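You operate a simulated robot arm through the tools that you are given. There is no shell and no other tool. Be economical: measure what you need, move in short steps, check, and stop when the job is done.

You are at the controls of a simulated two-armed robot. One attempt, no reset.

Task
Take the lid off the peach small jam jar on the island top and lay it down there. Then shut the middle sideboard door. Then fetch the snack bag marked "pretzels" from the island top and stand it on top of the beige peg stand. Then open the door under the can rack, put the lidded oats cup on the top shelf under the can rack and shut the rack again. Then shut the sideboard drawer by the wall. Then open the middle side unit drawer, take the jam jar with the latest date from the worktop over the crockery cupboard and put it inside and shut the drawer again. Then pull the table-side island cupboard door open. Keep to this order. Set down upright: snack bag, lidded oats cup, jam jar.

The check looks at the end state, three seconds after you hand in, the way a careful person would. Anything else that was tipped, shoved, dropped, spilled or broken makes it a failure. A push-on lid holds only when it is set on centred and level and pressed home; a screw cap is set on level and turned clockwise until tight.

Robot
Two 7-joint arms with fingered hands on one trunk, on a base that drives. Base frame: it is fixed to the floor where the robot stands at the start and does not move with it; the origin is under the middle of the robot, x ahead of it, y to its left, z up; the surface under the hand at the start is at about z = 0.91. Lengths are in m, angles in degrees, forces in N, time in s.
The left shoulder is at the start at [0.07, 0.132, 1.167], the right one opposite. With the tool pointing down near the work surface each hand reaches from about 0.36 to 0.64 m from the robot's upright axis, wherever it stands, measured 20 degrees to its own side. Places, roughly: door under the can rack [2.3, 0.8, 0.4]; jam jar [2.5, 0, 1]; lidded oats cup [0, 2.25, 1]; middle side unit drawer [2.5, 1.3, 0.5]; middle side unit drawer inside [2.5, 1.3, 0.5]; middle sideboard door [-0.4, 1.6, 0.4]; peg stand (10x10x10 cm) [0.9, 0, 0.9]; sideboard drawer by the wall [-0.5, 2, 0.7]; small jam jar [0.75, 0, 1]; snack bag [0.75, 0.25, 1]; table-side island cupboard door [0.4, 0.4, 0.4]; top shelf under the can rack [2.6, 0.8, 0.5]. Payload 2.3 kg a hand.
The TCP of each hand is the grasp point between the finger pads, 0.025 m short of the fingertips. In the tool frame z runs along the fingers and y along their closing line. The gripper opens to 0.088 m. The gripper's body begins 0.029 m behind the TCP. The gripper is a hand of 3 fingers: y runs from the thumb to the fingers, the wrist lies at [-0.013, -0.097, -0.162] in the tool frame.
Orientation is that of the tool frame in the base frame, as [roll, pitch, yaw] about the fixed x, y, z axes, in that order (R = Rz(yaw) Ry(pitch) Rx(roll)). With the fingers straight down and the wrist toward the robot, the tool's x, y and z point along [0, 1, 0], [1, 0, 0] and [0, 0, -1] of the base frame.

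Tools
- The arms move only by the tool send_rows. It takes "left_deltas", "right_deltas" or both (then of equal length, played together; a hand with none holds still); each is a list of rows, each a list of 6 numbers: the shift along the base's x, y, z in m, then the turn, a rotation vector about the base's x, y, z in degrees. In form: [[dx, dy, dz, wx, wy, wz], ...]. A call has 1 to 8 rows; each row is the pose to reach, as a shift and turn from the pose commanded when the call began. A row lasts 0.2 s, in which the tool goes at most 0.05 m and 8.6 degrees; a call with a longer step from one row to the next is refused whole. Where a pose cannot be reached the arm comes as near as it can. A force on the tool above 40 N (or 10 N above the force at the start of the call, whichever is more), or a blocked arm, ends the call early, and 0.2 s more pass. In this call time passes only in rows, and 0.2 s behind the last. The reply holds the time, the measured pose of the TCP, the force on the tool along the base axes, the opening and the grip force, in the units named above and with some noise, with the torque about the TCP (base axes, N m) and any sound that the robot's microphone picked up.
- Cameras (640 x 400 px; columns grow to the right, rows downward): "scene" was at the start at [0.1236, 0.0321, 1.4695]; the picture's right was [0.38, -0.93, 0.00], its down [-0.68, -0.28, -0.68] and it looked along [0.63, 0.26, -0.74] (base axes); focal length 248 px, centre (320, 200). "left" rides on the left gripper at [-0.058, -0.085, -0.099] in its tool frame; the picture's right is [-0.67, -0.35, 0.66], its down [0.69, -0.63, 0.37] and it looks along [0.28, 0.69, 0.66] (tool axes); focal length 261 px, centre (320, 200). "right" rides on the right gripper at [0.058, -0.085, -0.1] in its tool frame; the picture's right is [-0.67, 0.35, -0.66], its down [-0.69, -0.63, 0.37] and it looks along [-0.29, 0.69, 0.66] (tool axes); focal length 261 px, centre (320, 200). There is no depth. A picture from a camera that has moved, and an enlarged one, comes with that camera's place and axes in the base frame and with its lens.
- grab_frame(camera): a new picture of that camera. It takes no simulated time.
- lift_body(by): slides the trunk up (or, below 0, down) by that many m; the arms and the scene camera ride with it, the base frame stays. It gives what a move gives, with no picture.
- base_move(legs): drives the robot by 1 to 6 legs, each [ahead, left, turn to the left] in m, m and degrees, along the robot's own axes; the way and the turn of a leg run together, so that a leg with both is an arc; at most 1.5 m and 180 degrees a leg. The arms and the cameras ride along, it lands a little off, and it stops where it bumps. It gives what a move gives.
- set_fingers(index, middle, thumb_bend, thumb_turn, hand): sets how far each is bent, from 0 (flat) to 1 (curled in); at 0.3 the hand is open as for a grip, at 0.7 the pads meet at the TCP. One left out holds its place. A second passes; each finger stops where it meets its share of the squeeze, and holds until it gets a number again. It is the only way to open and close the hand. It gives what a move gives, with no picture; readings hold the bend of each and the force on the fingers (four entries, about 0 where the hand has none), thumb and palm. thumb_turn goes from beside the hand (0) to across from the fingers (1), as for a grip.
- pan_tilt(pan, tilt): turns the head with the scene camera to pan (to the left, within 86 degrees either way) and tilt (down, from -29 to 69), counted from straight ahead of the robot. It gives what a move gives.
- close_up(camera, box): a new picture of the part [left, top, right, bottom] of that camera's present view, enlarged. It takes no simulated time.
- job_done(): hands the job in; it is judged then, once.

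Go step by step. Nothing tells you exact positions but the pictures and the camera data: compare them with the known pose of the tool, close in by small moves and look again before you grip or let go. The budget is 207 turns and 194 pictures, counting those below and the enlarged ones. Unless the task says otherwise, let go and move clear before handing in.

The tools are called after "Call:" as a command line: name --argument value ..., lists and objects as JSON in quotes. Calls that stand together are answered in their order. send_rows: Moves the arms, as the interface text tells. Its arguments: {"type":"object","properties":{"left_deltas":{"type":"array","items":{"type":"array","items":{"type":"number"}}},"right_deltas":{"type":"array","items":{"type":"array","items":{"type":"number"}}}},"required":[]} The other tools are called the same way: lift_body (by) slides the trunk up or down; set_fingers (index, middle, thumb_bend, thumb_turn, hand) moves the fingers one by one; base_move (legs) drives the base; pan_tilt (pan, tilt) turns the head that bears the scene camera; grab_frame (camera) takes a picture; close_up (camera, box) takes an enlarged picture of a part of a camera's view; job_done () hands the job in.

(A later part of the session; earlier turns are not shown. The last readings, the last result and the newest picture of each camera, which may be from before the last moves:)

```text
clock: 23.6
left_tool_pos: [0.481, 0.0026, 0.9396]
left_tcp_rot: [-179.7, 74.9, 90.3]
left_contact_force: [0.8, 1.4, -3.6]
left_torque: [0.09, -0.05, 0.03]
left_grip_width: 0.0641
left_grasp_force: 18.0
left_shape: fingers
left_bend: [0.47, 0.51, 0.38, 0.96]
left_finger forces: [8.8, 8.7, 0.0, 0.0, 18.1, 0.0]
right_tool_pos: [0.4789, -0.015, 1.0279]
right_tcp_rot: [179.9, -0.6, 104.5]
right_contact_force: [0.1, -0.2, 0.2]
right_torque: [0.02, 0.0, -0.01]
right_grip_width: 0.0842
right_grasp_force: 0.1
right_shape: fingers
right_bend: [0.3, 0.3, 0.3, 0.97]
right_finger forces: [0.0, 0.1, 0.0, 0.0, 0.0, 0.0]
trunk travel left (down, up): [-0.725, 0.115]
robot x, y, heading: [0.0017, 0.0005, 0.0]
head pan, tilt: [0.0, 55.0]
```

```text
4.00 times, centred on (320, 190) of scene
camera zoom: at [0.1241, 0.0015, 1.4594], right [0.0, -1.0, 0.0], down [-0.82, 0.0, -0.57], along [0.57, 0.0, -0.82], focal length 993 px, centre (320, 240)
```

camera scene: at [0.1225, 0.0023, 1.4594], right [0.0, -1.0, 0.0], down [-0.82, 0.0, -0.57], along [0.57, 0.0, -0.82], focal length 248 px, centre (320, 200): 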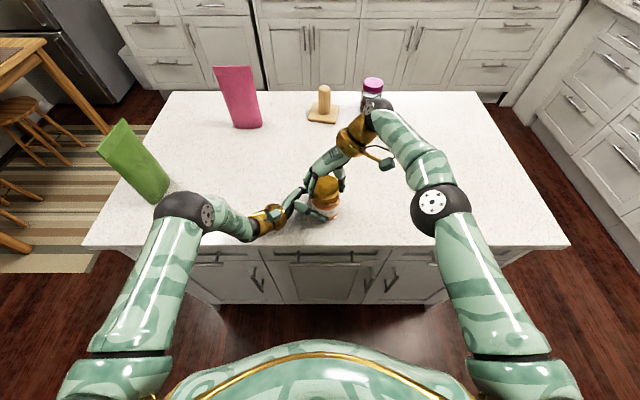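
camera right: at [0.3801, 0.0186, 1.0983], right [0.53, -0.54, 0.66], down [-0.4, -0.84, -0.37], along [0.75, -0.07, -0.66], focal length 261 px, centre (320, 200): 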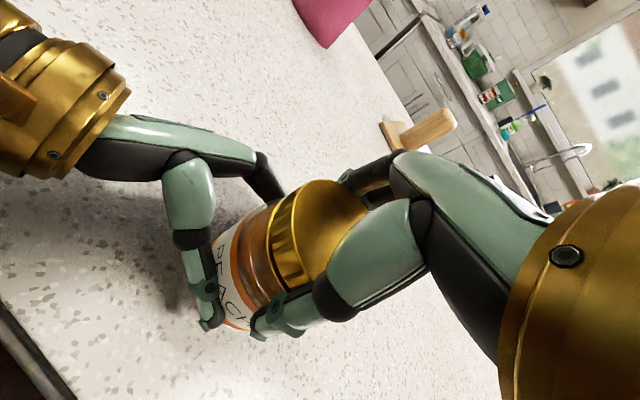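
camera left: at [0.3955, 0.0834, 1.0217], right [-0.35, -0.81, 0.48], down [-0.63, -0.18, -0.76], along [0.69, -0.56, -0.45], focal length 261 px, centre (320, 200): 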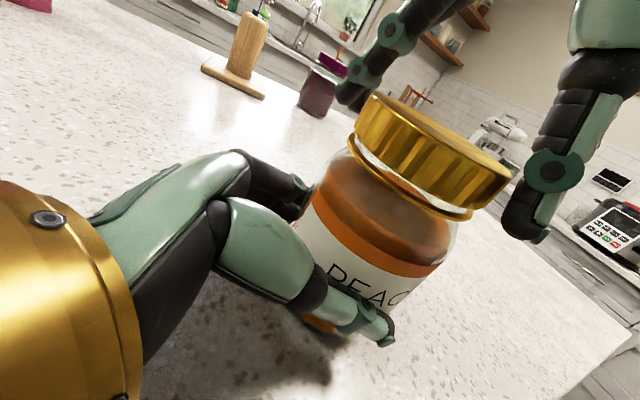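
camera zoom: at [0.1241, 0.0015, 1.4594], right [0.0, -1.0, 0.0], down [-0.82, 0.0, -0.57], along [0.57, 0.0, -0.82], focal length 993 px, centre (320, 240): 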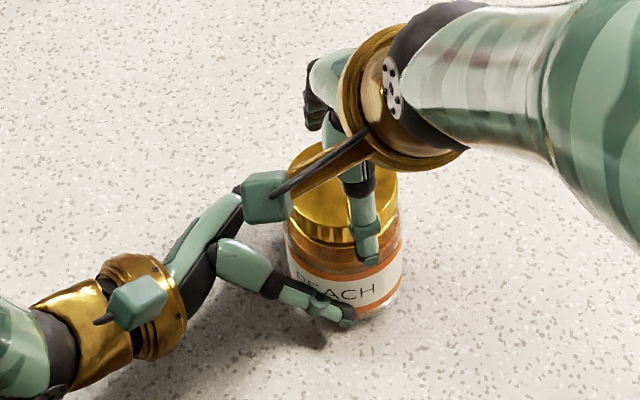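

The lid has risen (visible gap to the collar). I'll regrip and take another turn of about 80°.

Call:
set_fingers --hand "right" --index 0.7 --middle 0.7 --thumb_bend 0.7

Call:
send_rows --right_deltas '[[0, 0, 0, 0, 0, 8], [0, 0, 0.001, 0, 0, 16], [0, 0, 0.001, 0, 0, 24], [0, 0, 0.002, 0, 0, 32], [0, 0, 0.002, 0, 0, 40], [0, 0, 0.003, 0, 0, 48], [0, 0, 0.003, 0, 0, 56], [0, 0, 0.004, 0, 0, 64]]'

Call:
send_rows --right_deltas '[[0, 0, 0, 0, 0, 8], [0, 0, 0.001, 0, 0, 16], [0, 0, 0.001, 0, 0, 22]]'

Call:
grab_frame --camera "left"

```text
clock: 24.6
left_tool_pos: [0.4805, 0.0026, 0.942]
left_tcp_rot: [179.9, 74.9, 90.0]
left_contact_force: [-1.0, 1.4, -6.5]
left_torque: [0.1, 0.04, -0.02]
left_grip_width: 0.0642
left_grasp_force: 17.9
left_shape: fingers
left_bend: [0.47, 0.51, 0.38, 0.96]
left_finger forces: [8.9, 8.2, 0.0, 0.0, 19.1, 0.1]
right_tool_pos: [0.4761, -0.0145, 1.027]
right_tcp_rot: [-180.0, -0.4, 104.5]
right_contact_force: [1.2, -1.2, 5.1]
right_torque: [0.01, -0.17, 0.02]
right_grip_width: 0.0595
right_grasp_force: 21.2
right_shape: fingers
right_bend: [0.44, 0.53, 0.42, 0.96]
right_finger forces: [13.8, 7.1, 0.0, 0.1, 21.6, 0.0]
trunk travel left (down, up): [-0.725, 0.115]
robot x, y, heading: [0.0015, -0.0013, 0.1]
head pan, tilt: [0.0, 55.0]
```

```text
clock: 26.4
left_tool_pos: [0.4807, 0.0028, 0.9412]
left_tcp_rot: [-179.9, 75.0, 90.1]
left_contact_force: [-1.4, -1.1, -2.0]
left_torque: [0.07, -0.11, 0.01]
left_grip_width: 0.0639
left_grasp_force: 17.1
left_shape: fingers
left_bend: [0.48, 0.51, 0.37, 0.97]
left_finger forces: [7.8, 8.7, 0.1, 0.1, 17.8, 0.1]
right_tool_pos: [0.4771, -0.011, 1.0289]
right_tcp_rot: [179.9, -0.2, 169.2]
right_contact_force: [1.1, 0.6, -2.3]
right_torque: [0.08, -0.03, -0.07]
right_grip_width: 0.0592
right_grasp_force: 21.0
right_shape: fingers
right_bend: [0.43, 0.53, 0.43, 0.95]
right_finger forces: [13.2, 8.5, 0.0, 0.1, 20.2, 0.1]
trunk travel left (down, up): [-0.725, 0.115]
robot x, y, heading: [0.0005, -0.0001, 0.2]
head pan, tilt: [0.0, 55.0]
```

```text
clock: 27.2
left_tool_pos: [0.4809, 0.0027, 0.9415]
left_tcp_rot: [179.8, 75.0, 89.9]
left_contact_force: [-2.4, -0.9, 0.3]
left_torque: [0.0, -0.26, 0.03]
left_grip_width: 0.0639
left_grasp_force: 18.0
left_shape: fingers
left_bend: [0.48, 0.51, 0.37, 0.97]
left_finger forces: [7.4, 9.2, 0.0, 0.0, 19.4, 0.1]
right_tool_pos: [0.4724, -0.0112, 1.0301]
right_tcp_rot: [-180.0, -0.2, -169.0]
right_contact_force: [3.6, 2.0, -5.1]
right_torque: [0.13, -0.03, -0.04]
right_grip_width: 0.0595
right_grasp_force: 20.9
right_shape: fingers
right_bend: [0.43, 0.53, 0.43, 0.96]
right_finger forces: [12.5, 8.5, 0.1, 0.0, 19.3, 0.1]
right hand out of reach, approached as far as the arm can: row 3
trunk travel left (down, up): [-0.725, 0.115]
robot x, y, heading: [0.0001, 0.0004, -0.1]
head pan, tilt: [0.0, 55.0]
```

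```text
164 pictures are left
camera left: at [0.3951, 0.0841, 1.0219], right [-0.35, -0.81, 0.48], down [-0.63, -0.18, -0.76], along [0.69, -0.56, -0.45], focal length 261 px, centre (320, 200)
```

left: 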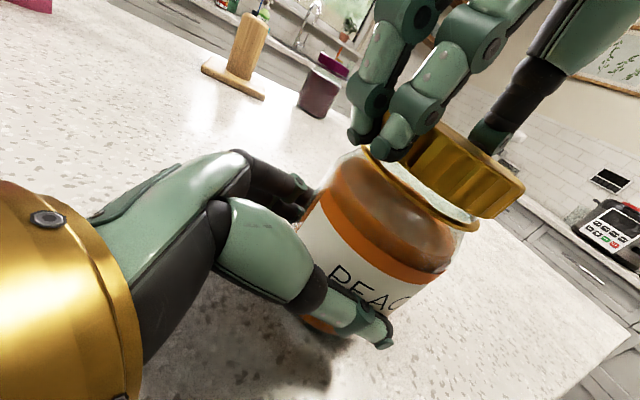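

The gap under the lid is growing. I'll test with a tiny lift.

Call:
send_rows --right_deltas '[[0, 0, 0.004, 0, 0, 0], [0, 0, 0.007, 0, 0, 0]]'

Call:
grab_frame --camera "left"

```text
clock: 27.8
left_tool_pos: [0.4812, 0.004, 0.942]
left_tcp_rot: [179.0, 75.1, 89.0]
left_contact_force: [-4.8, 1.8, 15.0]
left_torque: [-0.26, -0.27, -0.06]
left_grip_width: 0.0641
left_grasp_force: 17.6
left_shape: fingers
left_bend: [0.48, 0.51, 0.37, 0.95]
left_finger forces: [7.0, 8.4, 0.0, 0.0, 20.0, 0.1]
right_tool_pos: [0.4724, -0.012, 1.0373]
right_tcp_rot: [-179.8, -0.1, -168.9]
right_contact_force: [5.4, -0.8, -18.5]
right_torque: [-0.06, -0.09, -0.01]
right_grip_width: 0.0588
right_grasp_force: 18.7
right_shape: fingers
right_bend: [0.44, 0.54, 0.43, 0.96]
right_finger forces: [11.1, 7.7, 0.0, 0.1, 19.0, 0.1]
trunk travel left (down, up): [-0.725, 0.115]
robot x, y, heading: [-0.0031, -0.0012, 0.1]
head pan, tilt: [0.0, 55.0]
```

```text
163 pictures are left
camera left: at [0.3954, 0.0838, 1.0225], right [-0.35, -0.81, 0.48], down [-0.63, -0.18, -0.76], along [0.7, -0.56, -0.44], focal length 261 px, centre (320, 200)
```

left: 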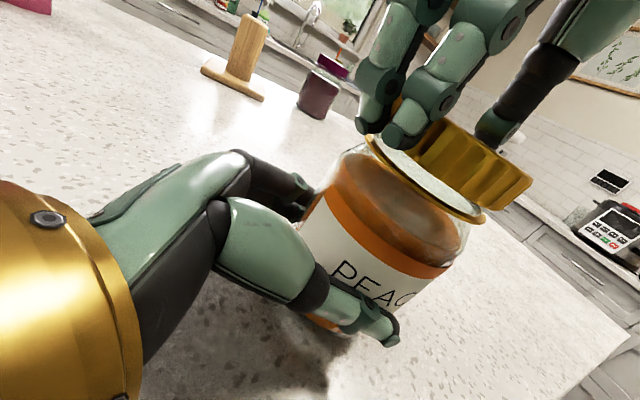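

Still threaded. One more cycle.

Call:
send_rows --right_deltas '[[0, 0, -0.004, 0, 0, 0], [0, 0, -0.008, 0, 0, 0]]'

Call:
set_fingers --hand "right" --index 0.3 --middle 0.3 --thumb_bend 0.3

Call:
send_rows --right_deltas '[[0.003, 0, 0.01, 0, 0, -8], [0.005, 0, 0.01, 0, 0, -16], [0.005, 0, 0.01, 0, 0, -24], [0.005, 0, 0.01, 0, 0, -32], [0.005, 0, 0.01, 0, 0, -40], [0.005, 0, 0.01, 0, 0, -48], [0.005, 0, 0.01, 0, 0, -56], [0.005, 0, 0.01, 0, 0, -64]]'

Call:
send_rows --right_deltas '[[0, 0, 0, 0, 0, -8], [0, 0, 0, 0, 0, -16], [0, 0, 0, 0, 0, -23], [0, 0, -0.006, 0, 0, -23]]'

Call:
set_fingers --hand "right" --index 0.7 --middle 0.7 --thumb_bend 0.7

Call:
grab_frame --camera "left"

```text
clock: 28.4
left_tool_pos: [0.4804, 0.0026, 0.9402]
left_tcp_rot: [-179.5, 74.8, 90.5]
left_contact_force: [-2.7, -1.2, 1.2]
left_torque: [0.03, -0.2, -0.02]
left_grip_width: 0.064
left_grasp_force: 17.4
left_shape: fingers
left_bend: [0.48, 0.51, 0.37, 0.96]
left_finger forces: [7.5, 9.2, 0.0, 0.0, 19.0, 0.0]
right_tool_pos: [0.4723, -0.0125, 1.0302]
right_tcp_rot: [-180.0, 0.0, -169.0]
right_contact_force: [1.2, 0.6, -5.9]
right_torque: [0.1, -0.03, 0.04]
right_grip_width: 0.0589
right_grasp_force: 20.8
right_shape: fingers
right_bend: [0.44, 0.54, 0.43, 0.96]
right_finger forces: [12.9, 8.3, 0.1, 0.0, 19.9, 0.0]
trunk travel left (down, up): [-0.725, 0.115]
robot x, y, heading: [0.0007, -0.0011, 0.3]
head pan, tilt: [0.0, 55.0]
```

```text
clock: 29.4
left_tool_pos: [0.4804, 0.0024, 0.941]
left_tcp_rot: [180.0, 74.8, 89.9]
left_contact_force: [-0.2, -0.3, -3.9]
left_torque: [0.07, -0.01, -0.04]
left_grip_width: 0.0636
left_grasp_force: 17.2
left_shape: fingers
left_bend: [0.48, 0.51, 0.37, 0.96]
left_finger forces: [8.9, 8.0, 0.1, 0.1, 17.6, 0.1]
right_tool_pos: [0.4721, -0.0106, 1.0307]
right_tcp_rot: [179.9, -0.1, -169.0]
right_contact_force: [0.1, -0.2, -0.1]
right_torque: [0.0, 0.02, -0.04]
right_grip_width: 0.0845
right_grasp_force: 0.1
right_shape: fingers
right_bend: [0.3, 0.3, 0.3, 0.97]
right_finger forces: [0.0, 0.0, 0.1, 0.0, 0.1, 0.0]
trunk travel left (down, up): [-0.725, 0.115]
robot x, y, heading: [0.0007, 0.0003, -0.0]
head pan, tilt: [0.0, 55.0]
```

```text
clock: 31.2
left_tool_pos: [0.4804, 0.0042, 0.9413]
left_tcp_rot: [179.9, 75.0, 89.9]
left_contact_force: [-0.1, 0.3, -4.9]
left_torque: [0.08, -0.04, 0.01]
left_grip_width: 0.0638
left_grasp_force: 17.3
left_shape: fingers
left_bend: [0.48, 0.51, 0.37, 0.96]
left_finger forces: [9.1, 8.1, 0.0, 0.0, 17.6, 0.0]
right_tool_pos: [0.479, -0.0121, 1.0399]
right_tcp_rot: [-179.9, 0.1, 126.8]
right_contact_force: [0.9, 0.5, 0.1]
right_torque: [0.03, -0.01, 0.03]
right_grip_width: 0.0843
right_grasp_force: 0.0
right_shape: fingers
right_bend: [0.3, 0.3, 0.3, 0.97]
right_finger forces: [0.0, 0.1, 0.1, 0.1, 0.0, 0.0]
trunk travel left (down, up): [-0.725, 0.115]
robot x, y, heading: [-0.0007, -0.003, -0.0]
head pan, tilt: [0.0, 55.0]
```

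```text
clock: 32.2
left_tool_pos: [0.4809, 0.002, 0.9417]
left_tcp_rot: [179.9, 74.9, 89.9]
left_contact_force: [0.1, -0.3, -3.4]
left_torque: [0.06, -0.04, 0.05]
left_grip_width: 0.0637
left_grasp_force: 17.2
left_shape: fingers
left_bend: [0.48, 0.51, 0.37, 0.96]
left_finger forces: [9.0, 8.0, 0.0, 0.0, 17.6, 0.1]
right_tool_pos: [0.479, -0.0143, 1.0371]
right_tcp_rot: [179.7, -1.0, 103.4]
right_contact_force: [0.4, -0.3, 0.0]
right_torque: [0.0, -0.03, -0.02]
right_grip_width: 0.0845
right_grasp_force: 0.0
right_shape: fingers
right_bend: [0.3, 0.3, 0.3, 0.97]
right_finger forces: [0.0, 0.0, 0.0, 0.1, 0.1, 0.1]
trunk travel left (down, up): [-0.725, 0.115]
robot x, y, heading: [0.0009, -0.0035, 0.1]
head pan, tilt: [0.0, 55.0]
```

```text
clock: 33.2
left_tool_pos: [0.4797, 0.0035, 0.9414]
left_tcp_rot: [-180.0, 74.9, 90.1]
left_contact_force: [-3.6, 0.9, -5.3]
left_torque: [0.1, -0.04, -0.06]
left_grip_width: 0.0637
left_grasp_force: 17.5
left_shape: fingers
left_bend: [0.48, 0.51, 0.37, 0.97]
left_finger forces: [8.1, 7.6, 0.0, 0.1, 19.8, 0.0]
right_tool_pos: [0.4786, -0.0168, 1.0367]
right_tcp_rot: [179.9, -0.8, 103.2]
right_contact_force: [4.2, -1.4, 8.1]
right_torque: [-0.02, -0.27, 0.0]
right_grip_width: 0.0584
right_grasp_force: 18.8
right_shape: fingers
right_bend: [0.49, 0.56, 0.4, 0.96]
right_finger forces: [10.5, 10.6, 0.0, 0.1, 17.3, 0.0]
trunk travel left (down, up): [-0.725, 0.115]
robot x, y, heading: [-0.0035, -0.0009, 0.2]
head pan, tilt: [0.0, 55.0]
```

```text
162 pictures are left
camera left: at [0.3943, 0.0834, 1.0221], right [-0.35, -0.81, 0.48], down [-0.63, -0.17, -0.76], along [0.69, -0.56, -0.45], focal length 261 px, centre (320, 200)
```

left: 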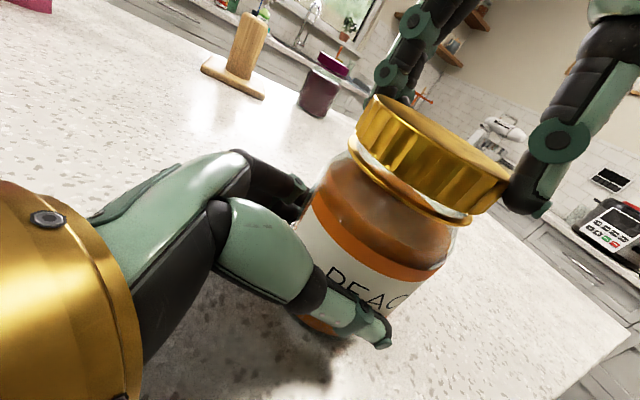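

The gap keeps growing, and the lid is gripped again. I'll turn on with a slight rise.

Call:
send_rows --right_deltas '[[0, 0, 0, 0, 0, 8], [0, 0, 0, 0, 0, 16], [0, 0, 0.001, 0, 0, 24], [0, 0, 0.001, 0, 0, 32], [0, 0, 0.002, 0, 0, 40], [0, 0, 0.002, 0, 0, 48], [0, 0, 0.003, 0, 0, 56], [0, 0, 0.003, 0, 0, 64]]'

Call:
send_rows --right_deltas '[[0, 0, 0, 0, 0, 8], [0, 0, 0.001, 0, 0, 16], [0, 0, 0.001, 0, 0, 22], [0, 0, 0.005, 0, 0, 22]]'

Call:
grab_frame --camera "left"

```text
clock: 35.0
left_tool_pos: [0.4798, 0.0021, 0.9407]
left_tcp_rot: [-179.9, 75.0, 90.1]
left_contact_force: [0.7, -0.3, -3.6]
left_torque: [0.12, -0.09, 0.0]
left_grip_width: 0.0637
left_grasp_force: 16.6
left_shape: fingers
left_bend: [0.48, 0.51, 0.37, 0.97]
left_finger forces: [8.1, 7.9, 0.1, 0.0, 16.8, 0.0]
right_tool_pos: [0.4767, -0.0126, 1.0371]
right_tcp_rot: [-179.9, -0.1, 168.0]
right_contact_force: [-0.3, -0.5, -0.4]
right_torque: [0.03, 0.0, -0.01]
right_grip_width: 0.0581
right_grasp_force: 17.1
right_shape: fingers
right_bend: [0.5, 0.58, 0.4, 0.95]
right_finger forces: [9.8, 8.2, 0.1, 0.1, 17.0, 0.0]
trunk travel left (down, up): [-0.725, 0.115]
robot x, y, heading: [-0.0042, -0.0002, -0.2]
head pan, tilt: [0.0, 55.0]
```

```text
clock: 36.0
left_tool_pos: [0.4819, 0.0039, 0.9408]
left_tcp_rot: [179.8, 75.0, 89.7]
left_contact_force: [-0.4, -0.8, -3.0]
left_torque: [0.1, -0.06, 0.02]
left_grip_width: 0.0638
left_grasp_force: 17.2
left_shape: fingers
left_bend: [0.48, 0.51, 0.37, 0.97]
left_finger forces: [8.1, 8.5, 0.0, 0.0, 17.5, 0.0]
right_tool_pos: [0.4746, -0.0129, 1.0416]
right_tcp_rot: [-180.0, -0.2, -169.9]
right_contact_force: [0.6, 0.1, -0.5]
right_torque: [0.01, -0.01, 0.01]
right_grip_width: 0.0579
right_grasp_force: 16.9
right_shape: fingers
right_bend: [0.5, 0.58, 0.4, 0.95]
right_finger forces: [9.5, 8.2, 0.0, 0.0, 16.8, 0.1]
right hand out of reach, approached as far as the arm can: row 3, 4
trunk travel left (down, up): [-0.725, 0.115]
robot x, y, heading: [0.0023, -0.0027, -0.2]
head pan, tilt: [0.0, 55.0]
```

```text
161 pictures are left
camera left: at [0.3951, 0.0835, 1.0218], right [-0.35, -0.81, 0.48], down [-0.63, -0.18, -0.76], along [0.69, -0.56, -0.45], focal length 261 px, centre (320, 200)
```

left: 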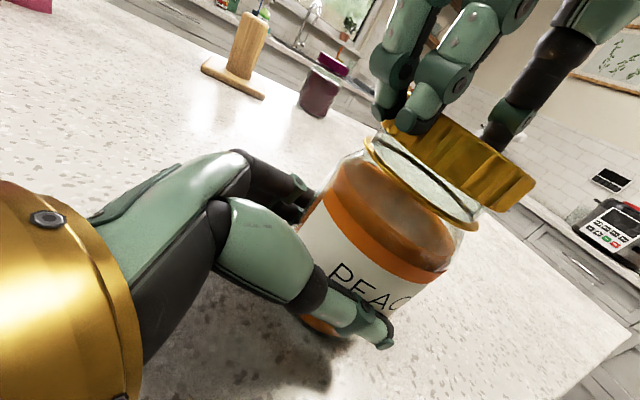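

Forces are zero: the lid is off the thread. I'll lift it clear and carry it to the right.

Call:
send_rows --right_deltas '[[0, 0, 0.02, 0, 0, 0], [0, 0, 0.05, 0, 0, 0], [0, -0.02, 0.08, 0, 0, 0], [0, -0.06, 0.08, 0, 0, 0], [0, -0.1, 0.08, 0, 0, 0], [0, -0.14, 0.06, 0, 0, 0], [0, -0.17, 0.03, 0, 0, 0], [0, -0.17, -0.01, 0, 0, 0]]'

Call:
grab_frame --camera "scene"

Call:
grab_frame --camera "left"

```text
clock: 37.8
left_tool_pos: [0.4823, 0.0025, 0.9414]
left_tcp_rot: [-179.6, 75.0, 90.5]
left_contact_force: [-0.7, 0.0, -2.8]
left_torque: [0.06, -0.01, 0.01]
left_grip_width: 0.0637
left_grasp_force: 17.2
left_shape: fingers
left_bend: [0.48, 0.51, 0.37, 0.97]
left_finger forces: [8.8, 7.6, 0.1, 0.1, 17.1, 0.0]
right_tool_pos: [0.475, -0.18, 1.0308]
right_tcp_rot: [180.0, -0.2, -169.9]
right_contact_force: [0.4, -1.0, 0.1]
right_torque: [-0.01, 0.03, 0.05]
right_grip_width: 0.0577
right_grasp_force: 16.7
right_shape: fingers
right_bend: [0.5, 0.58, 0.4, 0.95]
right_finger forces: [9.4, 7.9, 0.0, 0.0, 16.8, 0.0]
right hand out of reach, approached as far as the arm can: row 2, 3, 4, 5, 6, 7
trunk travel left (down, up): [-0.725, 0.115]
robot x, y, heading: [0.0001, 0.002, -0.0]
head pan, tilt: [0.0, 55.0]
```

```text
160 pictures are left
camera scene: at [0.1248, 0.0025, 1.4593], right [0.0, -1.0, 0.0], down [-0.82, 0.0, -0.57], along [0.57, 0.0, -0.82], focal length 248 px, centre (320, 200)
```

scene: 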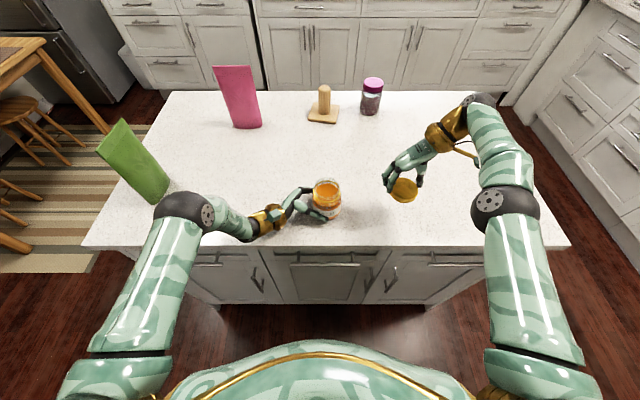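

```text
159 pictures are left
camera left: at [0.396, 0.0841, 1.0214], right [-0.35, -0.81, 0.48], down [-0.63, -0.18, -0.76], along [0.69, -0.56, -0.45], focal length 261 px, centre (320, 200)
```

left: 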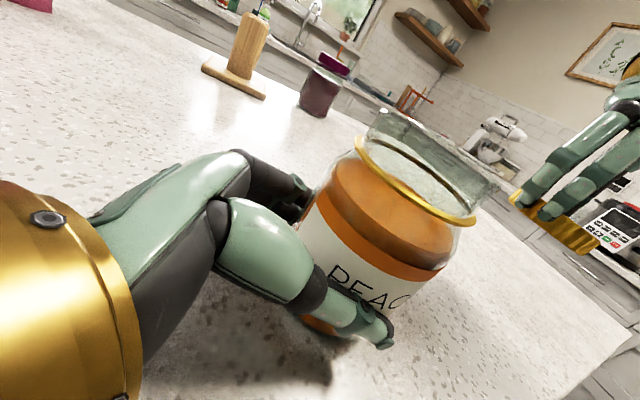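

The lid is off. I'll lower it toward the counter and let the left hand settle the jar by a few mm.

Call:
send_rows --right_deltas '[[0, 0, -0.03, 0, 0, 0], [0, 0, -0.05, 0, 0, 0], [0, 0, -0.065, 0, 0, 0], [0, 0, -0.075, 0, 0, 0]]' --left_deltas '[[0, 0, -0.001, 0, 0, 0], [0, 0, -0.002, 0, 0, 0], [0, 0, -0.003, 0, 0, 0], [0, 0, -0.004, 0, 0, 0]]'

Call:
close_up --camera "scene" --box '[300, 130, 460, 230]'

Call:
grab_frame --camera "right"

```text
clock: 38.8
left_tool_pos: [0.481, 0.0029, 0.9371]
left_tcp_rot: [179.8, 75.0, 90.0]
left_contact_force: [0.8, -1.1, 2.8]
left_torque: [0.01, 0.06, 0.04]
left_grip_width: 0.0636
left_grasp_force: 16.7
left_shape: fingers
left_bend: [0.48, 0.52, 0.38, 0.95]
left_finger forces: [9.3, 7.5, 0.0, 0.1, 16.2, 0.0]
right_tool_pos: [0.4729, -0.1823, 0.9584]
right_tcp_rot: [180.0, 0.0, -170.0]
right_contact_force: [0.0, 0.3, 0.2]
right_torque: [0.0, 0.0, 0.01]
right_grip_width: 0.0166
right_grasp_force: 0.0
right_shape: fingers
right_bend: [0.64, 0.68, 0.58, 0.97]
right_finger forces: [0.0, 0.0, 0.2, 0.0, 0.1, 0.0]
trunk travel left (down, up): [-0.725, 0.115]
robot x, y, heading: [0.0019, -0.0002, -0.1]
head pan, tilt: [0.0, 55.0]
```

```text
4.00 times, centred on (380, 180) of scene
camera zoom: at [0.1223, 0.0014, 1.4596], right [0.0, -1.0, 0.0], down [-0.82, 0.0, -0.57], along [0.57, 0.0, -0.82], focal length 993 px, centre (80, 280)
```

zoom: 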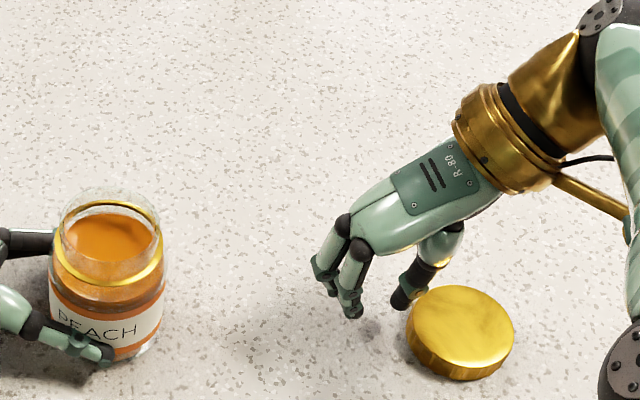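

```text
157 pictures are left
camera right: at [0.4292, -0.2751, 1.0574], right [0.6, 0.46, 0.66], down [0.78, -0.5, -0.37], along [0.16, 0.73, -0.66], focal length 261 px, centre (320, 200)
```

right: 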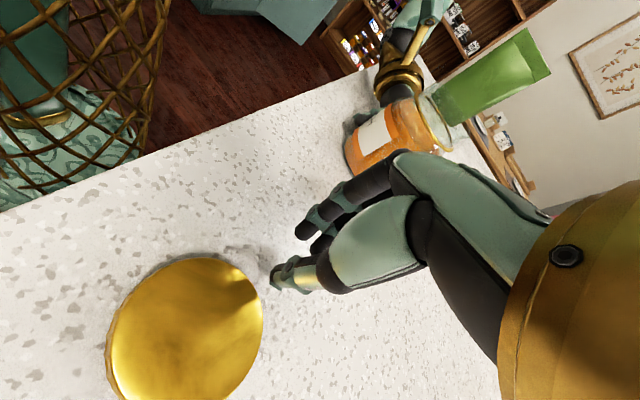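

The lid slipped from the fingertips and lies flat on the counter, top up, which is fine. Now I'll let go of the jar and back the left hand off.

Call:
set_fingers --hand "left" --index 0.3 --middle 0.3 --thumb_bend 0.3

Call:
send_rows --left_deltas '[[0, 0.02, 0, 0, 0, 0], [0, 0.05, 0, 0, 0, 0], [0, 0.09, 0, 0, 0, 0], [0, 0.11, 0.03, 0, 0, 0], [0, 0.12, 0.07, 0, 0, 0]]' --right_deltas '[[0, 0, 0.04, 0, 0, 0], [0, 0, 0.08, 0, 0, 0], [0, 0, 0.12, 0, 0, 0], [0, 0, 0.16, 0, 0, 0], [0, 0, 0.2, 0, 0, 0]]'

Call:
grab_frame --camera "scene"

```text
clock: 39.8
left_tool_pos: [0.482, 0.0026, 0.9361]
left_tcp_rot: [179.8, 74.9, 89.8]
left_contact_force: [-0.6, 0.1, -0.4]
left_torque: [-0.05, 0.01, 0.02]
left_grip_width: 0.0851
left_grasp_force: 0.4
left_shape: fingers
left_bend: [0.3, 0.3, 0.3, 0.97]
left_finger forces: [0.0, 0.1, 0.0, 0.1, 0.2, 0.0]
right_tool_pos: [0.4718, -0.1827, 0.9604]
right_tcp_rot: [-179.9, -0.1, -170.0]
right_contact_force: [-0.1, -0.8, 1.0]
right_torque: [0.02, -0.01, -0.03]
right_grip_width: 0.0166
right_grasp_force: 0.1
right_shape: fingers
right_bend: [0.64, 0.68, 0.58, 0.97]
right_finger forces: [0.1, 0.1, 0.0, 0.0, 0.0, 0.0]
trunk travel left (down, up): [-0.725, 0.115]
robot x, y, heading: [-0.003, -0.0015, -0.1]
head pan, tilt: [0.0, 55.0]
```

```text
clock: 41.0
left_tool_pos: [0.4819, 0.1219, 1.008]
left_tcp_rot: [179.6, 74.9, 89.6]
left_contact_force: [-0.1, 0.2, 1.2]
left_torque: [0.04, 0.01, 0.01]
left_grip_width: 0.0851
left_grasp_force: 0.0
left_shape: fingers
left_bend: [0.3, 0.3, 0.3, 0.97]
left_finger forces: [0.0, 0.1, 0.0, 0.0, 0.0, 0.0]
right_tool_pos: [0.4447, -0.171, 1.1554]
right_tcp_rot: [180.0, 0.0, -170.1]
right_contact_force: [-0.3, 1.2, 0.1]
right_torque: [-0.01, -0.01, 0.0]
right_grip_width: 0.0166
right_grasp_force: 0.0
right_shape: fingers
right_bend: [0.64, 0.68, 0.58, 0.97]
right_finger forces: [0.1, 0.0, 0.1, 0.1, 0.0, 0.0]
right hand out of reach, approached as far as the arm can: row 3, 4, 5
trunk travel left (down, up): [-0.725, 0.115]
robot x, y, heading: [0.0008, -0.0007, -0.1]
head pan, tilt: [0.0, 55.0]
```

```text
156 pictures are left
camera scene: at [0.12, 0.0018, 1.4597], right [0.0, -1.0, 0.0], down [-0.82, 0.0, -0.57], along [0.57, 0.0, -0.82], focal length 248 px, centre (320, 200)
```

scene: 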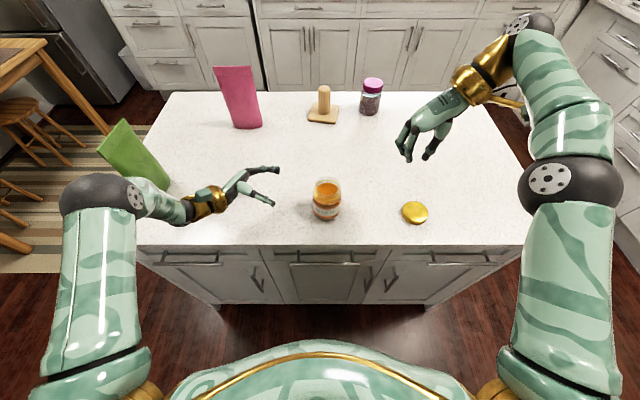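

The first job is done: the lid lies beside the upright jar. I'll bring both arms back to a carry pose and then turn toward the sideboard.

Call:
send_rows --left_deltas '[[-0.02, 0.025, 0.025, 8.5, 0, 0], [-0.045, 0.05, 0.05, 17, 0, 0], [-0.07, 0.08, 0.08, 25.5, 0, 0], [-0.09, 0.11, 0.11, 34, 0, 0], [-0.11, 0.14, 0.14, 42.5, 0, 0], [-0.13, 0.17, 0.16, 51, 0, 0], [-0.155, 0.2, 0.18, 59.5, 0, 0], [-0.177, 0.216, 0.2, 68, 0, 0]]' --right_deltas '[[0, 0, 0.03, 0, 0, -8.5], [0, 0, 0.05, 0, 0, -17], [-0.01, 0, 0.05, 0, 0, -25.5], [-0.03, 0, 0.05, 0, 0, -34], [-0.05, 0, 0.05, 0, 0, -42.5], [-0.07, 0, 0.05, 0, 0, -51], [-0.09, 0, 0.05, 0, 0, -59.5], [-0.11, 0, 0.05, 0, 0, -68]]'

Call:
send_rows --left_deltas '[[0, 0, 0, 7, 0, 0], [0, 0, 0, 7, 0, 0], [0, 0, 0, 7, 0, 0], [0, 0, 0, 7, 0, 0]]' --right_deltas '[[0, 0, 0, 0, 0, -8], [0, 0, 0, 0, 0, -16], [0, 0, 0, 0, 0, -24], [0, 0, 0, 0, 0, -32]]'

Call:
pan_tilt --pan -60 --tilt 35

Call:
base_move --legs '[[-0.12, 0, 0], [0, 0, 90]]'

Call:
grab_frame --camera "scene"

Call:
pan_tilt --pan 30 --tilt 35

Call:
grab_frame --camera "scene"

```text
clock: 42.8
left_tool_pos: [0.303, 0.3409, 1.2077]
left_tcp_rot: [179.9, 6.6, 90.1]
left_contact_force: [-0.3, -0.2, 0.8]
left_torque: [0.01, 0.0, -0.01]
left_grip_width: 0.085
left_grasp_force: 0.1
left_shape: fingers
left_bend: [0.3, 0.3, 0.3, 0.97]
left_finger forces: [0.1, 0.1, 0.1, 0.1, 0.1, 0.0]
right_tool_pos: [0.3335, -0.1738, 1.2008]
right_tcp_rot: [179.8, 0.2, 122.0]
right_contact_force: [-0.6, 0.3, 0.7]
right_torque: [0.0, -0.01, -0.02]
right_grip_width: 0.0165
right_grasp_force: 0.1
right_shape: fingers
right_bend: [0.64, 0.68, 0.58, 0.97]
right_finger forces: [0.0, 0.0, 0.0, 0.0, 0.0, 0.1]
trunk travel left (down, up): [-0.725, 0.115]
robot x, y, heading: [0.0024, 0.0004, 0.1]
head pan, tilt: [0.0, 55.0]
```

```text
clock: 43.8
left_tool_pos: [0.3054, 0.3404, 1.208]
left_tcp_rot: [-179.9, -0.1, 90.0]
left_contact_force: [-0.1, 0.2, -0.3]
left_torque: [-0.04, 0.0, 0.03]
left_grip_width: 0.0848
left_grasp_force: 0.0
left_shape: fingers
left_bend: [0.3, 0.3, 0.3, 0.97]
left_finger forces: [0.0, 0.0, 0.0, 0.1, 0.0, 0.1]
right_tool_pos: [0.3362, -0.1718, 1.2]
right_tcp_rot: [180.0, 0.0, 89.9]
right_contact_force: [-0.1, 0.6, -0.7]
right_torque: [0.0, 0.01, -0.02]
right_grip_width: 0.0163
right_grasp_force: 0.2
right_shape: fingers
right_bend: [0.64, 0.68, 0.58, 0.97]
right_finger forces: [0.0, 0.0, 0.0, 0.0, 0.0, 0.0]
trunk travel left (down, up): [-0.725, 0.115]
robot x, y, heading: [-0.0008, 0.0003, 0.1]
head pan, tilt: [0.0, 55.0]
```

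```text
clock: 45.1
left_tool_pos: [0.3051, 0.3397, 1.2072]
left_tcp_rot: [180.0, 0.0, 90.0]
left_contact_force: [-0.6, 0.0, -0.3]
left_torque: [0.03, 0.01, 0.01]
left_grip_width: 0.0848
left_grasp_force: 0.1
left_shape: fingers
left_bend: [0.3, 0.3, 0.3, 0.97]
left_finger forces: [0.1, 0.1, 0.0, 0.0, 0.1, 0.1]
right_tool_pos: [0.3368, -0.1723, 1.1996]
right_tcp_rot: [-180.0, 0.1, 90.1]
right_contact_force: [-0.5, 0.3, -0.5]
right_torque: [0.01, 0.0, 0.01]
right_grip_width: 0.0163
right_grasp_force: 0.0
right_shape: fingers
right_bend: [0.64, 0.68, 0.58, 0.97]
right_finger forces: [0.0, 0.1, 0.0, 0.0, 0.1, 0.0]
trunk travel left (down, up): [-0.725, 0.115]
robot x, y, heading: [0.0016, 0.0001, -0.1]
head pan, tilt: [-60.0, 35.0]
```

```text
clock: 50.2
left_tool_pos: [-0.4648, 0.2969, 1.2073]
left_tcp_rot: [180.0, 0.0, -178.6]
left_contact_force: [0.1, 0.4, 1.0]
left_torque: [0.01, 0.02, 0.02]
left_grip_width: 0.085
left_grasp_force: 0.1
left_shape: fingers
left_bend: [0.3, 0.3, 0.3, 0.97]
left_finger forces: [0.0, 0.1, 0.1, 0.0, 0.0, 0.0]
right_tool_pos: [0.0458, 0.3399, 1.2003]
right_tcp_rot: [-180.0, 0.0, -178.6]
right_contact_force: [0.5, -0.7, 0.4]
right_torque: [-0.02, 0.03, 0.0]
right_grip_width: 0.0164
right_grasp_force: 0.0
right_shape: fingers
right_bend: [0.64, 0.68, 0.58, 0.97]
right_finger forces: [0.0, 0.1, 0.0, 0.0, 0.1, 0.0]
trunk travel left (down, up): [-0.725, 0.115]
robot x, y, heading: [-0.115, -0.0007, 91.5]
head pan, tilt: [-60.0, 35.0]
```

```text
155 pictures are left
camera scene: at [-0.0445, 0.0982, 1.4878], right [0.52, -0.85, 0.0], down [-0.49, -0.3, -0.82], along [0.7, 0.43, -0.57], focal length 248 px, centre (320, 200)
```

scene: 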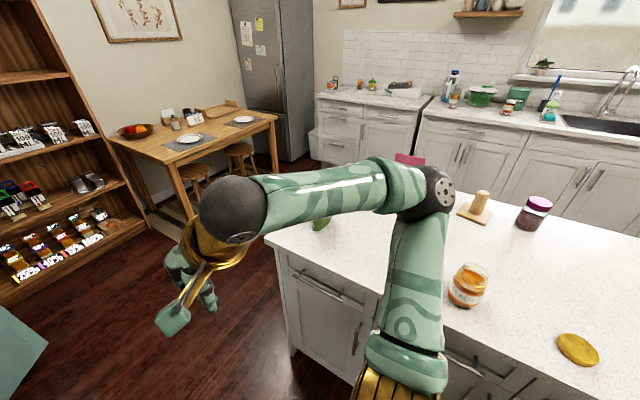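

```text
clock: 51.9
left_tool_pos: [-0.4663, 0.2967, 1.208]
left_tcp_rot: [-180.0, -0.1, -178.6]
left_contact_force: [-0.1, -0.4, 0.0]
left_torque: [0.0, 0.0, -0.02]
left_grip_width: 0.0849
left_grasp_force: 0.0
left_shape: fingers
left_bend: [0.3, 0.3, 0.3, 0.97]
left_finger forces: [0.0, 0.1, 0.0, 0.0, 0.0, 0.0]
right_tool_pos: [0.0456, 0.3409, 1.2003]
right_tcp_rot: [180.0, 0.0, -178.6]
right_contact_force: [0.2, 0.0, 0.2]
right_torque: [0.01, -0.01, 0.0]
right_grip_width: 0.0163
right_grasp_force: 0.0
right_shape: fingers
right_bend: [0.64, 0.68, 0.58, 0.97]
right_finger forces: [0.0, 0.0, 0.0, 0.1, 0.1, 0.0]
trunk travel left (down, up): [-0.725, 0.115]
robot x, y, heading: [-0.1154, 0.0, 91.2]
head pan, tilt: [30.0, 35.0]
```

```text
154 pictures are left
camera scene: at [-0.1657, 0.1275, 1.4878], right [0.85, 0.52, 0.0], down [0.3, -0.49, -0.82], along [-0.43, 0.7, -0.57], focal length 248 px, centre (320, 200)
```

scene: 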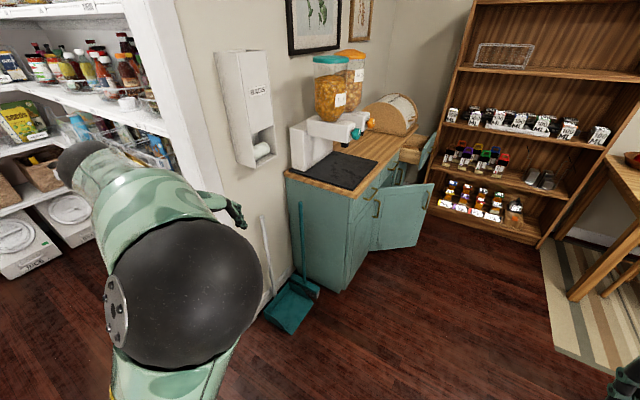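

I see the sideboard (teal): its middle door is open, with the outer edge near (-0.24, 1.70), and the drawer by the wall is pulled out. I'll drive around to face it at about (0.34, 1.5), heading 180°.

Call:
base_move --legs '[[0.6, -0.05, 0], [0.5, -0.3, 0], [0.4, -0.1, 0], [0, 0, 88]]'

Call:
pan_tilt --pan 0 --tilt 45

Call:
grab_frame --camera "scene"

Call:
pan_tilt --pan -60 --tilt 25

Call:
grab_frame --camera "scene"

```text
clock: 64.3
left_tool_pos: [-0.0078, 1.1866, 1.2076]
left_tcp_rot: [-180.0, 0.0, -88.7]
left_contact_force: [0.4, 1.2, 0.1]
left_torque: [0.0, -0.01, -0.01]
left_grip_width: 0.0848
left_grasp_force: 0.1
left_shape: fingers
left_bend: [0.3, 0.3, 0.3, 0.97]
left_finger forces: [0.0, 0.1, 0.0, 0.0, 0.0, 0.0]
right_tool_pos: [-0.0502, 1.6977, 1.2]
right_tcp_rot: [-179.9, -0.1, -88.7]
right_contact_force: [0.0, 0.1, 0.2]
right_torque: [0.01, 0.0, 0.04]
right_grip_width: 0.0164
right_grasp_force: 0.0
right_shape: fingers
right_bend: [0.64, 0.68, 0.58, 0.97]
right_finger forces: [0.0, 0.0, 0.0, 0.0, 0.0, 0.0]
trunk travel left (down, up): [-0.725, 0.115]
robot x, y, heading: [0.2906, 1.5337, -178.6]
head pan, tilt: [30.0, 35.0]
```

```text
clock: 65.2
left_tool_pos: [-0.0075, 1.1859, 1.2074]
left_tcp_rot: [179.9, 0.0, -88.8]
left_contact_force: [0.5, 0.7, -0.1]
left_torque: [0.03, -0.01, 0.0]
left_grip_width: 0.0849
left_grasp_force: 0.0
left_shape: fingers
left_bend: [0.3, 0.3, 0.3, 0.97]
left_finger forces: [0.1, 0.0, 0.1, 0.0, 0.0, 0.0]
right_tool_pos: [-0.0504, 1.6978, 1.2003]
right_tcp_rot: [180.0, 0.0, -88.7]
right_contact_force: [-0.4, 0.6, 0.2]
right_torque: [-0.01, 0.01, -0.02]
right_grip_width: 0.0163
right_grasp_force: 0.1
right_shape: fingers
right_bend: [0.64, 0.68, 0.58, 0.97]
right_finger forces: [0.0, 0.0, 0.0, 0.0, 0.0, 0.1]
trunk travel left (down, up): [-0.725, 0.115]
robot x, y, heading: [0.2889, 1.5349, -178.7]
head pan, tilt: [0.0, 45.0]
```

```text
153 pictures are left
camera scene: at [0.1578, 1.5315, 1.473], right [-0.02, 1.0, 0.0], down [0.71, 0.02, -0.71], along [-0.71, -0.02, -0.71], focal length 248 px, centre (320, 200)
```

scene: 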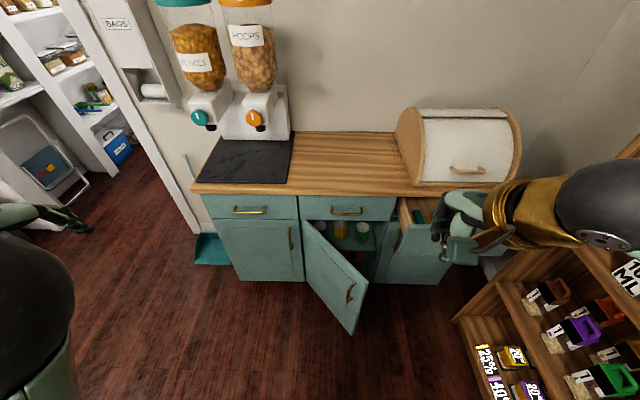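

```text
clock: 66.5
left_tool_pos: [-0.0076, 1.1855, 1.2072]
left_tcp_rot: [-180.0, -0.1, -88.8]
left_contact_force: [0.3, 0.0, 0.0]
left_torque: [-0.04, -0.01, -0.02]
left_grip_width: 0.0846
left_grasp_force: 0.0
left_shape: fingers
left_bend: [0.3, 0.3, 0.3, 0.97]
left_finger forces: [0.1, 0.0, 0.1, 0.0, 0.0, 0.1]
right_tool_pos: [-0.0502, 1.6975, 1.2003]
right_tcp_rot: [-180.0, -0.1, -88.7]
right_contact_force: [-0.1, 0.1, -0.2]
right_torque: [-0.03, -0.01, -0.01]
right_grip_width: 0.0163
right_grasp_force: 0.1
right_shape: fingers
right_bend: [0.64, 0.68, 0.58, 0.97]
right_finger forces: [0.0, 0.0, 0.1, 0.1, 0.0, 0.1]
trunk travel left (down, up): [-0.725, 0.115]
robot x, y, heading: [0.2876, 1.5337, -178.8]
head pan, tilt: [-60.0, 25.0]
```

```text
152 pictures are left
camera scene: at [0.1911, 1.6121, 1.5035], right [0.85, 0.52, 0.0], down [0.22, -0.36, -0.91], along [-0.47, 0.77, -0.42], focal length 248 px, centre (320, 200)
```

scene: 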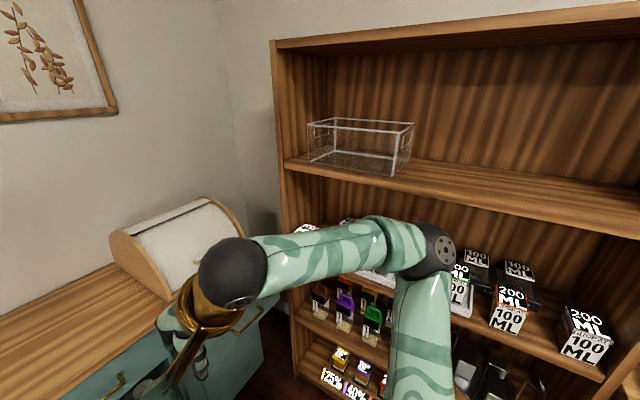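

The door's hinge is at about (-0.5, 1.45), its outer edge at (-0.26, 1.68), height 0.1–0.67. I'll lower the trunk, hold the right fist low and ahead, and push the door with it.

Call:
lift_body --by -0.68

Call:
send_rows --right_deltas '[[-0.03, -0.015, -0.03, 0, 0, 0], [-0.06, -0.03, -0.06, 0, 0, 0], [-0.09, -0.045, -0.09, 0, 0, 0], [-0.11, -0.06, -0.12, 0, 0, 0], [-0.11, -0.06, -0.15, 0, 0, 0]]'

Call:
pan_tilt --pan 0 --tilt 30

Call:
grab_frame --camera "scene"

```text
refused: -0.68 is not a number from -0.4 to 0.4
```

```text
clock: 67.7
left_tool_pos: [-0.008, 1.186, 1.2064]
left_tcp_rot: [-180.0, 0.0, -88.8]
left_contact_force: [0.3, 0.0, -0.4]
left_torque: [-0.01, 0.01, -0.04]
left_grip_width: 0.085
left_grasp_force: 0.0
left_shape: fingers
left_bend: [0.3, 0.3, 0.3, 0.97]
left_finger forces: [0.0, 0.0, 0.0, 0.1, 0.0, 0.1]
right_tool_pos: [-0.1603, 1.6373, 1.0506]
right_tcp_rot: [-180.0, -0.1, -88.7]
right_contact_force: [-0.1, 0.9, 0.6]
right_torque: [0.02, 0.0, 0.01]
right_grip_width: 0.0163
right_grasp_force: 0.0
right_shape: fingers
right_bend: [0.64, 0.68, 0.58, 0.97]
right_finger forces: [0.0, 0.0, 0.0, 0.1, 0.1, 0.0]
trunk travel left (down, up): [-0.725, 0.115]
robot x, y, heading: [0.29, 1.532, -178.5]
head pan, tilt: [-60.0, 25.0]
```

```text
clock: 69.0
left_tool_pos: [-0.0082, 1.1865, 1.2069]
left_tcp_rot: [180.0, 0.0, -88.8]
left_contact_force: [-1.5, 0.2, 0.8]
left_torque: [0.0, 0.02, -0.04]
left_grip_width: 0.0849
left_grasp_force: 0.1
left_shape: fingers
left_bend: [0.3, 0.3, 0.3, 0.97]
left_finger forces: [0.0, 0.1, 0.1, 0.0, 0.0, 0.1]
right_tool_pos: [-0.1603, 1.6369, 1.0506]
right_tcp_rot: [-180.0, 0.0, -88.7]
right_contact_force: [1.1, 0.9, -0.2]
right_torque: [-0.01, 0.01, 0.02]
right_grip_width: 0.0165
right_grasp_force: 0.1
right_shape: fingers
right_bend: [0.64, 0.68, 0.58, 0.97]
right_finger forces: [0.1, 0.0, 0.0, 0.0, 0.0, 0.0]
trunk travel left (down, up): [-0.725, 0.115]
robot x, y, heading: [0.288, 1.5322, -178.9]
head pan, tilt: [0.0, 30.0]
```

```text
151 pictures are left
camera scene: at [0.1486, 1.5314, 1.4956], right [-0.02, 1.0, 0.0], down [0.5, 0.01, -0.87], along [-0.87, -0.02, -0.5], focal length 248 px, centre (320, 200)
```

scene: 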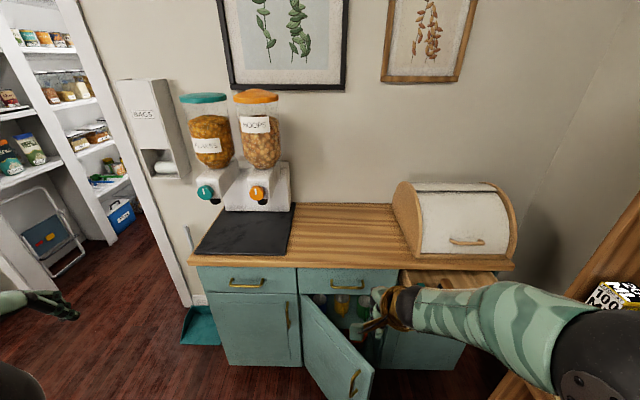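

Limits are 0.4 per slide, so I'll lower in two goes.

Call:
lift_body --by -0.4

Call:
lift_body --by -0.27

Call:
grab_frame --camera "scene"

```text
clock: 72.8
left_tool_pos: [-0.0071, 1.1868, 0.8076]
left_tcp_rot: [179.9, 0.0, -88.8]
left_contact_force: [-0.8, -0.7, 0.7]
left_torque: [-0.01, 0.01, -0.02]
left_grip_width: 0.0848
left_grasp_force: 0.1
left_shape: fingers
left_bend: [0.3, 0.3, 0.3, 0.97]
left_finger forces: [0.0, 0.0, 0.0, 0.0, 0.0, 0.0]
right_tool_pos: [-0.1597, 1.6378, 0.65]
right_tcp_rot: [179.9, 0.0, -88.8]
right_contact_force: [0.2, 1.0, -0.7]
right_torque: [0.03, -0.02, -0.03]
right_grip_width: 0.016
right_grasp_force: 0.1
right_shape: fingers
right_bend: [0.64, 0.68, 0.58, 0.97]
right_finger forces: [0.0, 0.0, 0.0, 0.0, 0.0, 0.0]
trunk travel left (down, up): [-0.325, 0.515]
robot x, y, heading: [0.2883, 1.531, -178.7]
head pan, tilt: [0.0, 30.0]
```

```text
clock: 75.6
left_tool_pos: [-0.0079, 1.1867, 0.5383]
left_tcp_rot: [180.0, 0.1, -88.8]
left_contact_force: [0.2, -0.2, 0.0]
left_torque: [-0.03, -0.02, -0.02]
left_grip_width: 0.0848
left_grasp_force: 0.1
left_shape: fingers
left_bend: [0.3, 0.3, 0.3, 0.97]
left_finger forces: [0.0, 0.0, 0.0, 0.1, 0.1, 0.0]
right_tool_pos: [-0.1579, 1.6378, 0.3796]
right_tcp_rot: [180.0, 0.0, -88.7]
right_contact_force: [-0.5, -0.5, -0.7]
right_torque: [-0.02, 0.02, -0.03]
right_grip_width: 0.0162
right_grasp_force: 0.1
right_shape: fingers
right_bend: [0.64, 0.68, 0.58, 0.97]
right_finger forces: [0.0, 0.0, 0.0, 0.1, 0.0, 0.0]
trunk travel left (down, up): [-0.055, 0.785]
robot x, y, heading: [0.2884, 1.5341, -178.4]
head pan, tilt: [0.0, 30.0]
```

```text
150 pictures are left
camera scene: at [0.1487, 1.5313, 0.8256], right [-0.02, 1.0, 0.0], down [0.5, 0.01, -0.87], along [-0.87, -0.02, -0.5], focal length 248 px, centre (320, 200)
```

scene: 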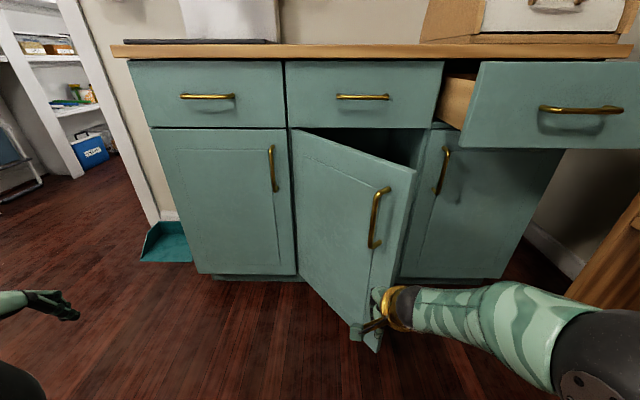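

The fist is in front of the door's lower outer part. I'll drive ahead to push.

Call:
base_move --legs '[[0.2, 0, 0]]'

Call:
grab_frame --camera "scene"

```text
clock: 77.2
left_tool_pos: [-0.2117, 1.182, 0.5371]
left_tcp_rot: [179.9, 0.1, -88.7]
left_contact_force: [-0.5, 0.1, -0.2]
left_torque: [0.0, 0.02, 0.0]
left_grip_width: 0.0847
left_grasp_force: 0.2
left_shape: fingers
left_bend: [0.3, 0.3, 0.3, 0.97]
left_finger forces: [0.0, 0.0, 0.0, 0.1, 0.0, 0.0]
right_tool_pos: [-0.3652, 1.6324, 0.38]
right_tcp_rot: [180.0, 0.0, -88.7]
right_contact_force: [-0.6, 0.1, 0.2]
right_torque: [0.0, -0.02, -0.01]
right_grip_width: 0.0163
right_grasp_force: 0.0
right_shape: fingers
right_bend: [0.64, 0.68, 0.58, 0.97]
right_finger forces: [0.1, 0.0, 0.0, 0.0, 0.0, 0.0]
trunk travel left (down, up): [-0.055, 0.785]
robot x, y, heading: [0.0852, 1.5285, -178.4]
head pan, tilt: [0.0, 30.0]
```

```text
149 pictures are left
camera scene: at [-0.056, 1.5267, 0.8255], right [-0.02, 1.0, 0.0], down [0.5, 0.01, -0.87], along [-0.87, -0.02, -0.5], focal length 248 px, centre (320, 200)
```

scene: 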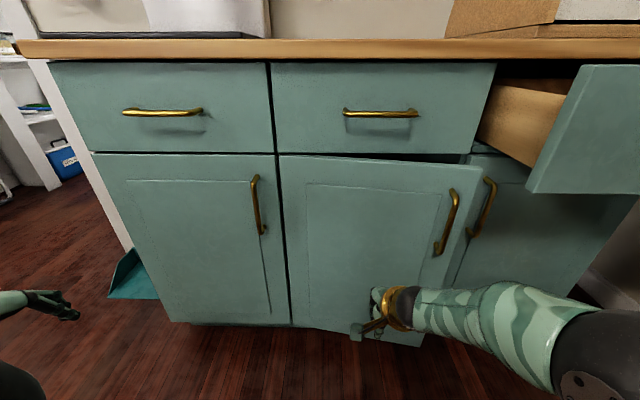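

Nearly shut. I'll push on carefully.

Call:
base_move --legs '[[0.07, 0, 0]]'

Call:
grab_frame --camera "scene"

```text
clock: 78.2
left_tool_pos: [-0.2831, 1.1802, 0.5371]
left_tcp_rot: [180.0, -0.1, -88.8]
left_contact_force: [0.5, -0.4, -1.2]
left_torque: [-0.05, 0.02, 0.04]
left_grip_width: 0.0848
left_grasp_force: 0.0
left_shape: fingers
left_bend: [0.3, 0.3, 0.3, 0.97]
left_finger forces: [0.0, 0.1, 0.0, 0.0, 0.0, 0.0]
right_tool_pos: [-0.4335, 1.6309, 0.3819]
right_tcp_rot: [-180.0, 0.0, -88.6]
right_contact_force: [-0.1, -0.1, -1.1]
right_torque: [0.03, 0.0, -0.01]
right_grip_width: 0.0164
right_grasp_force: 0.0
right_shape: fingers
right_bend: [0.64, 0.68, 0.58, 0.97]
right_finger forces: [0.0, 0.0, 0.1, 0.0, 0.0, 0.1]
trunk travel left (down, up): [-0.055, 0.785]
robot x, y, heading: [0.0129, 1.529, -178.4]
head pan, tilt: [0.0, 30.0]
```

```text
148 pictures are left
camera scene: at [-0.1261, 1.525, 0.8255], right [-0.02, 1.0, 0.0], down [0.5, 0.01, -0.87], along [-0.87, -0.02, -0.5], focal length 248 px, centre (320, 200)
```

scene: 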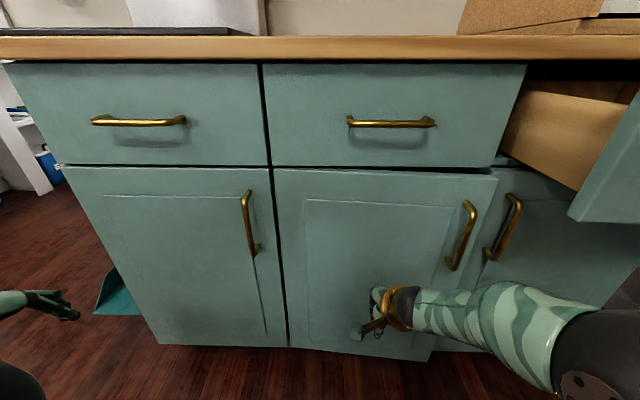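

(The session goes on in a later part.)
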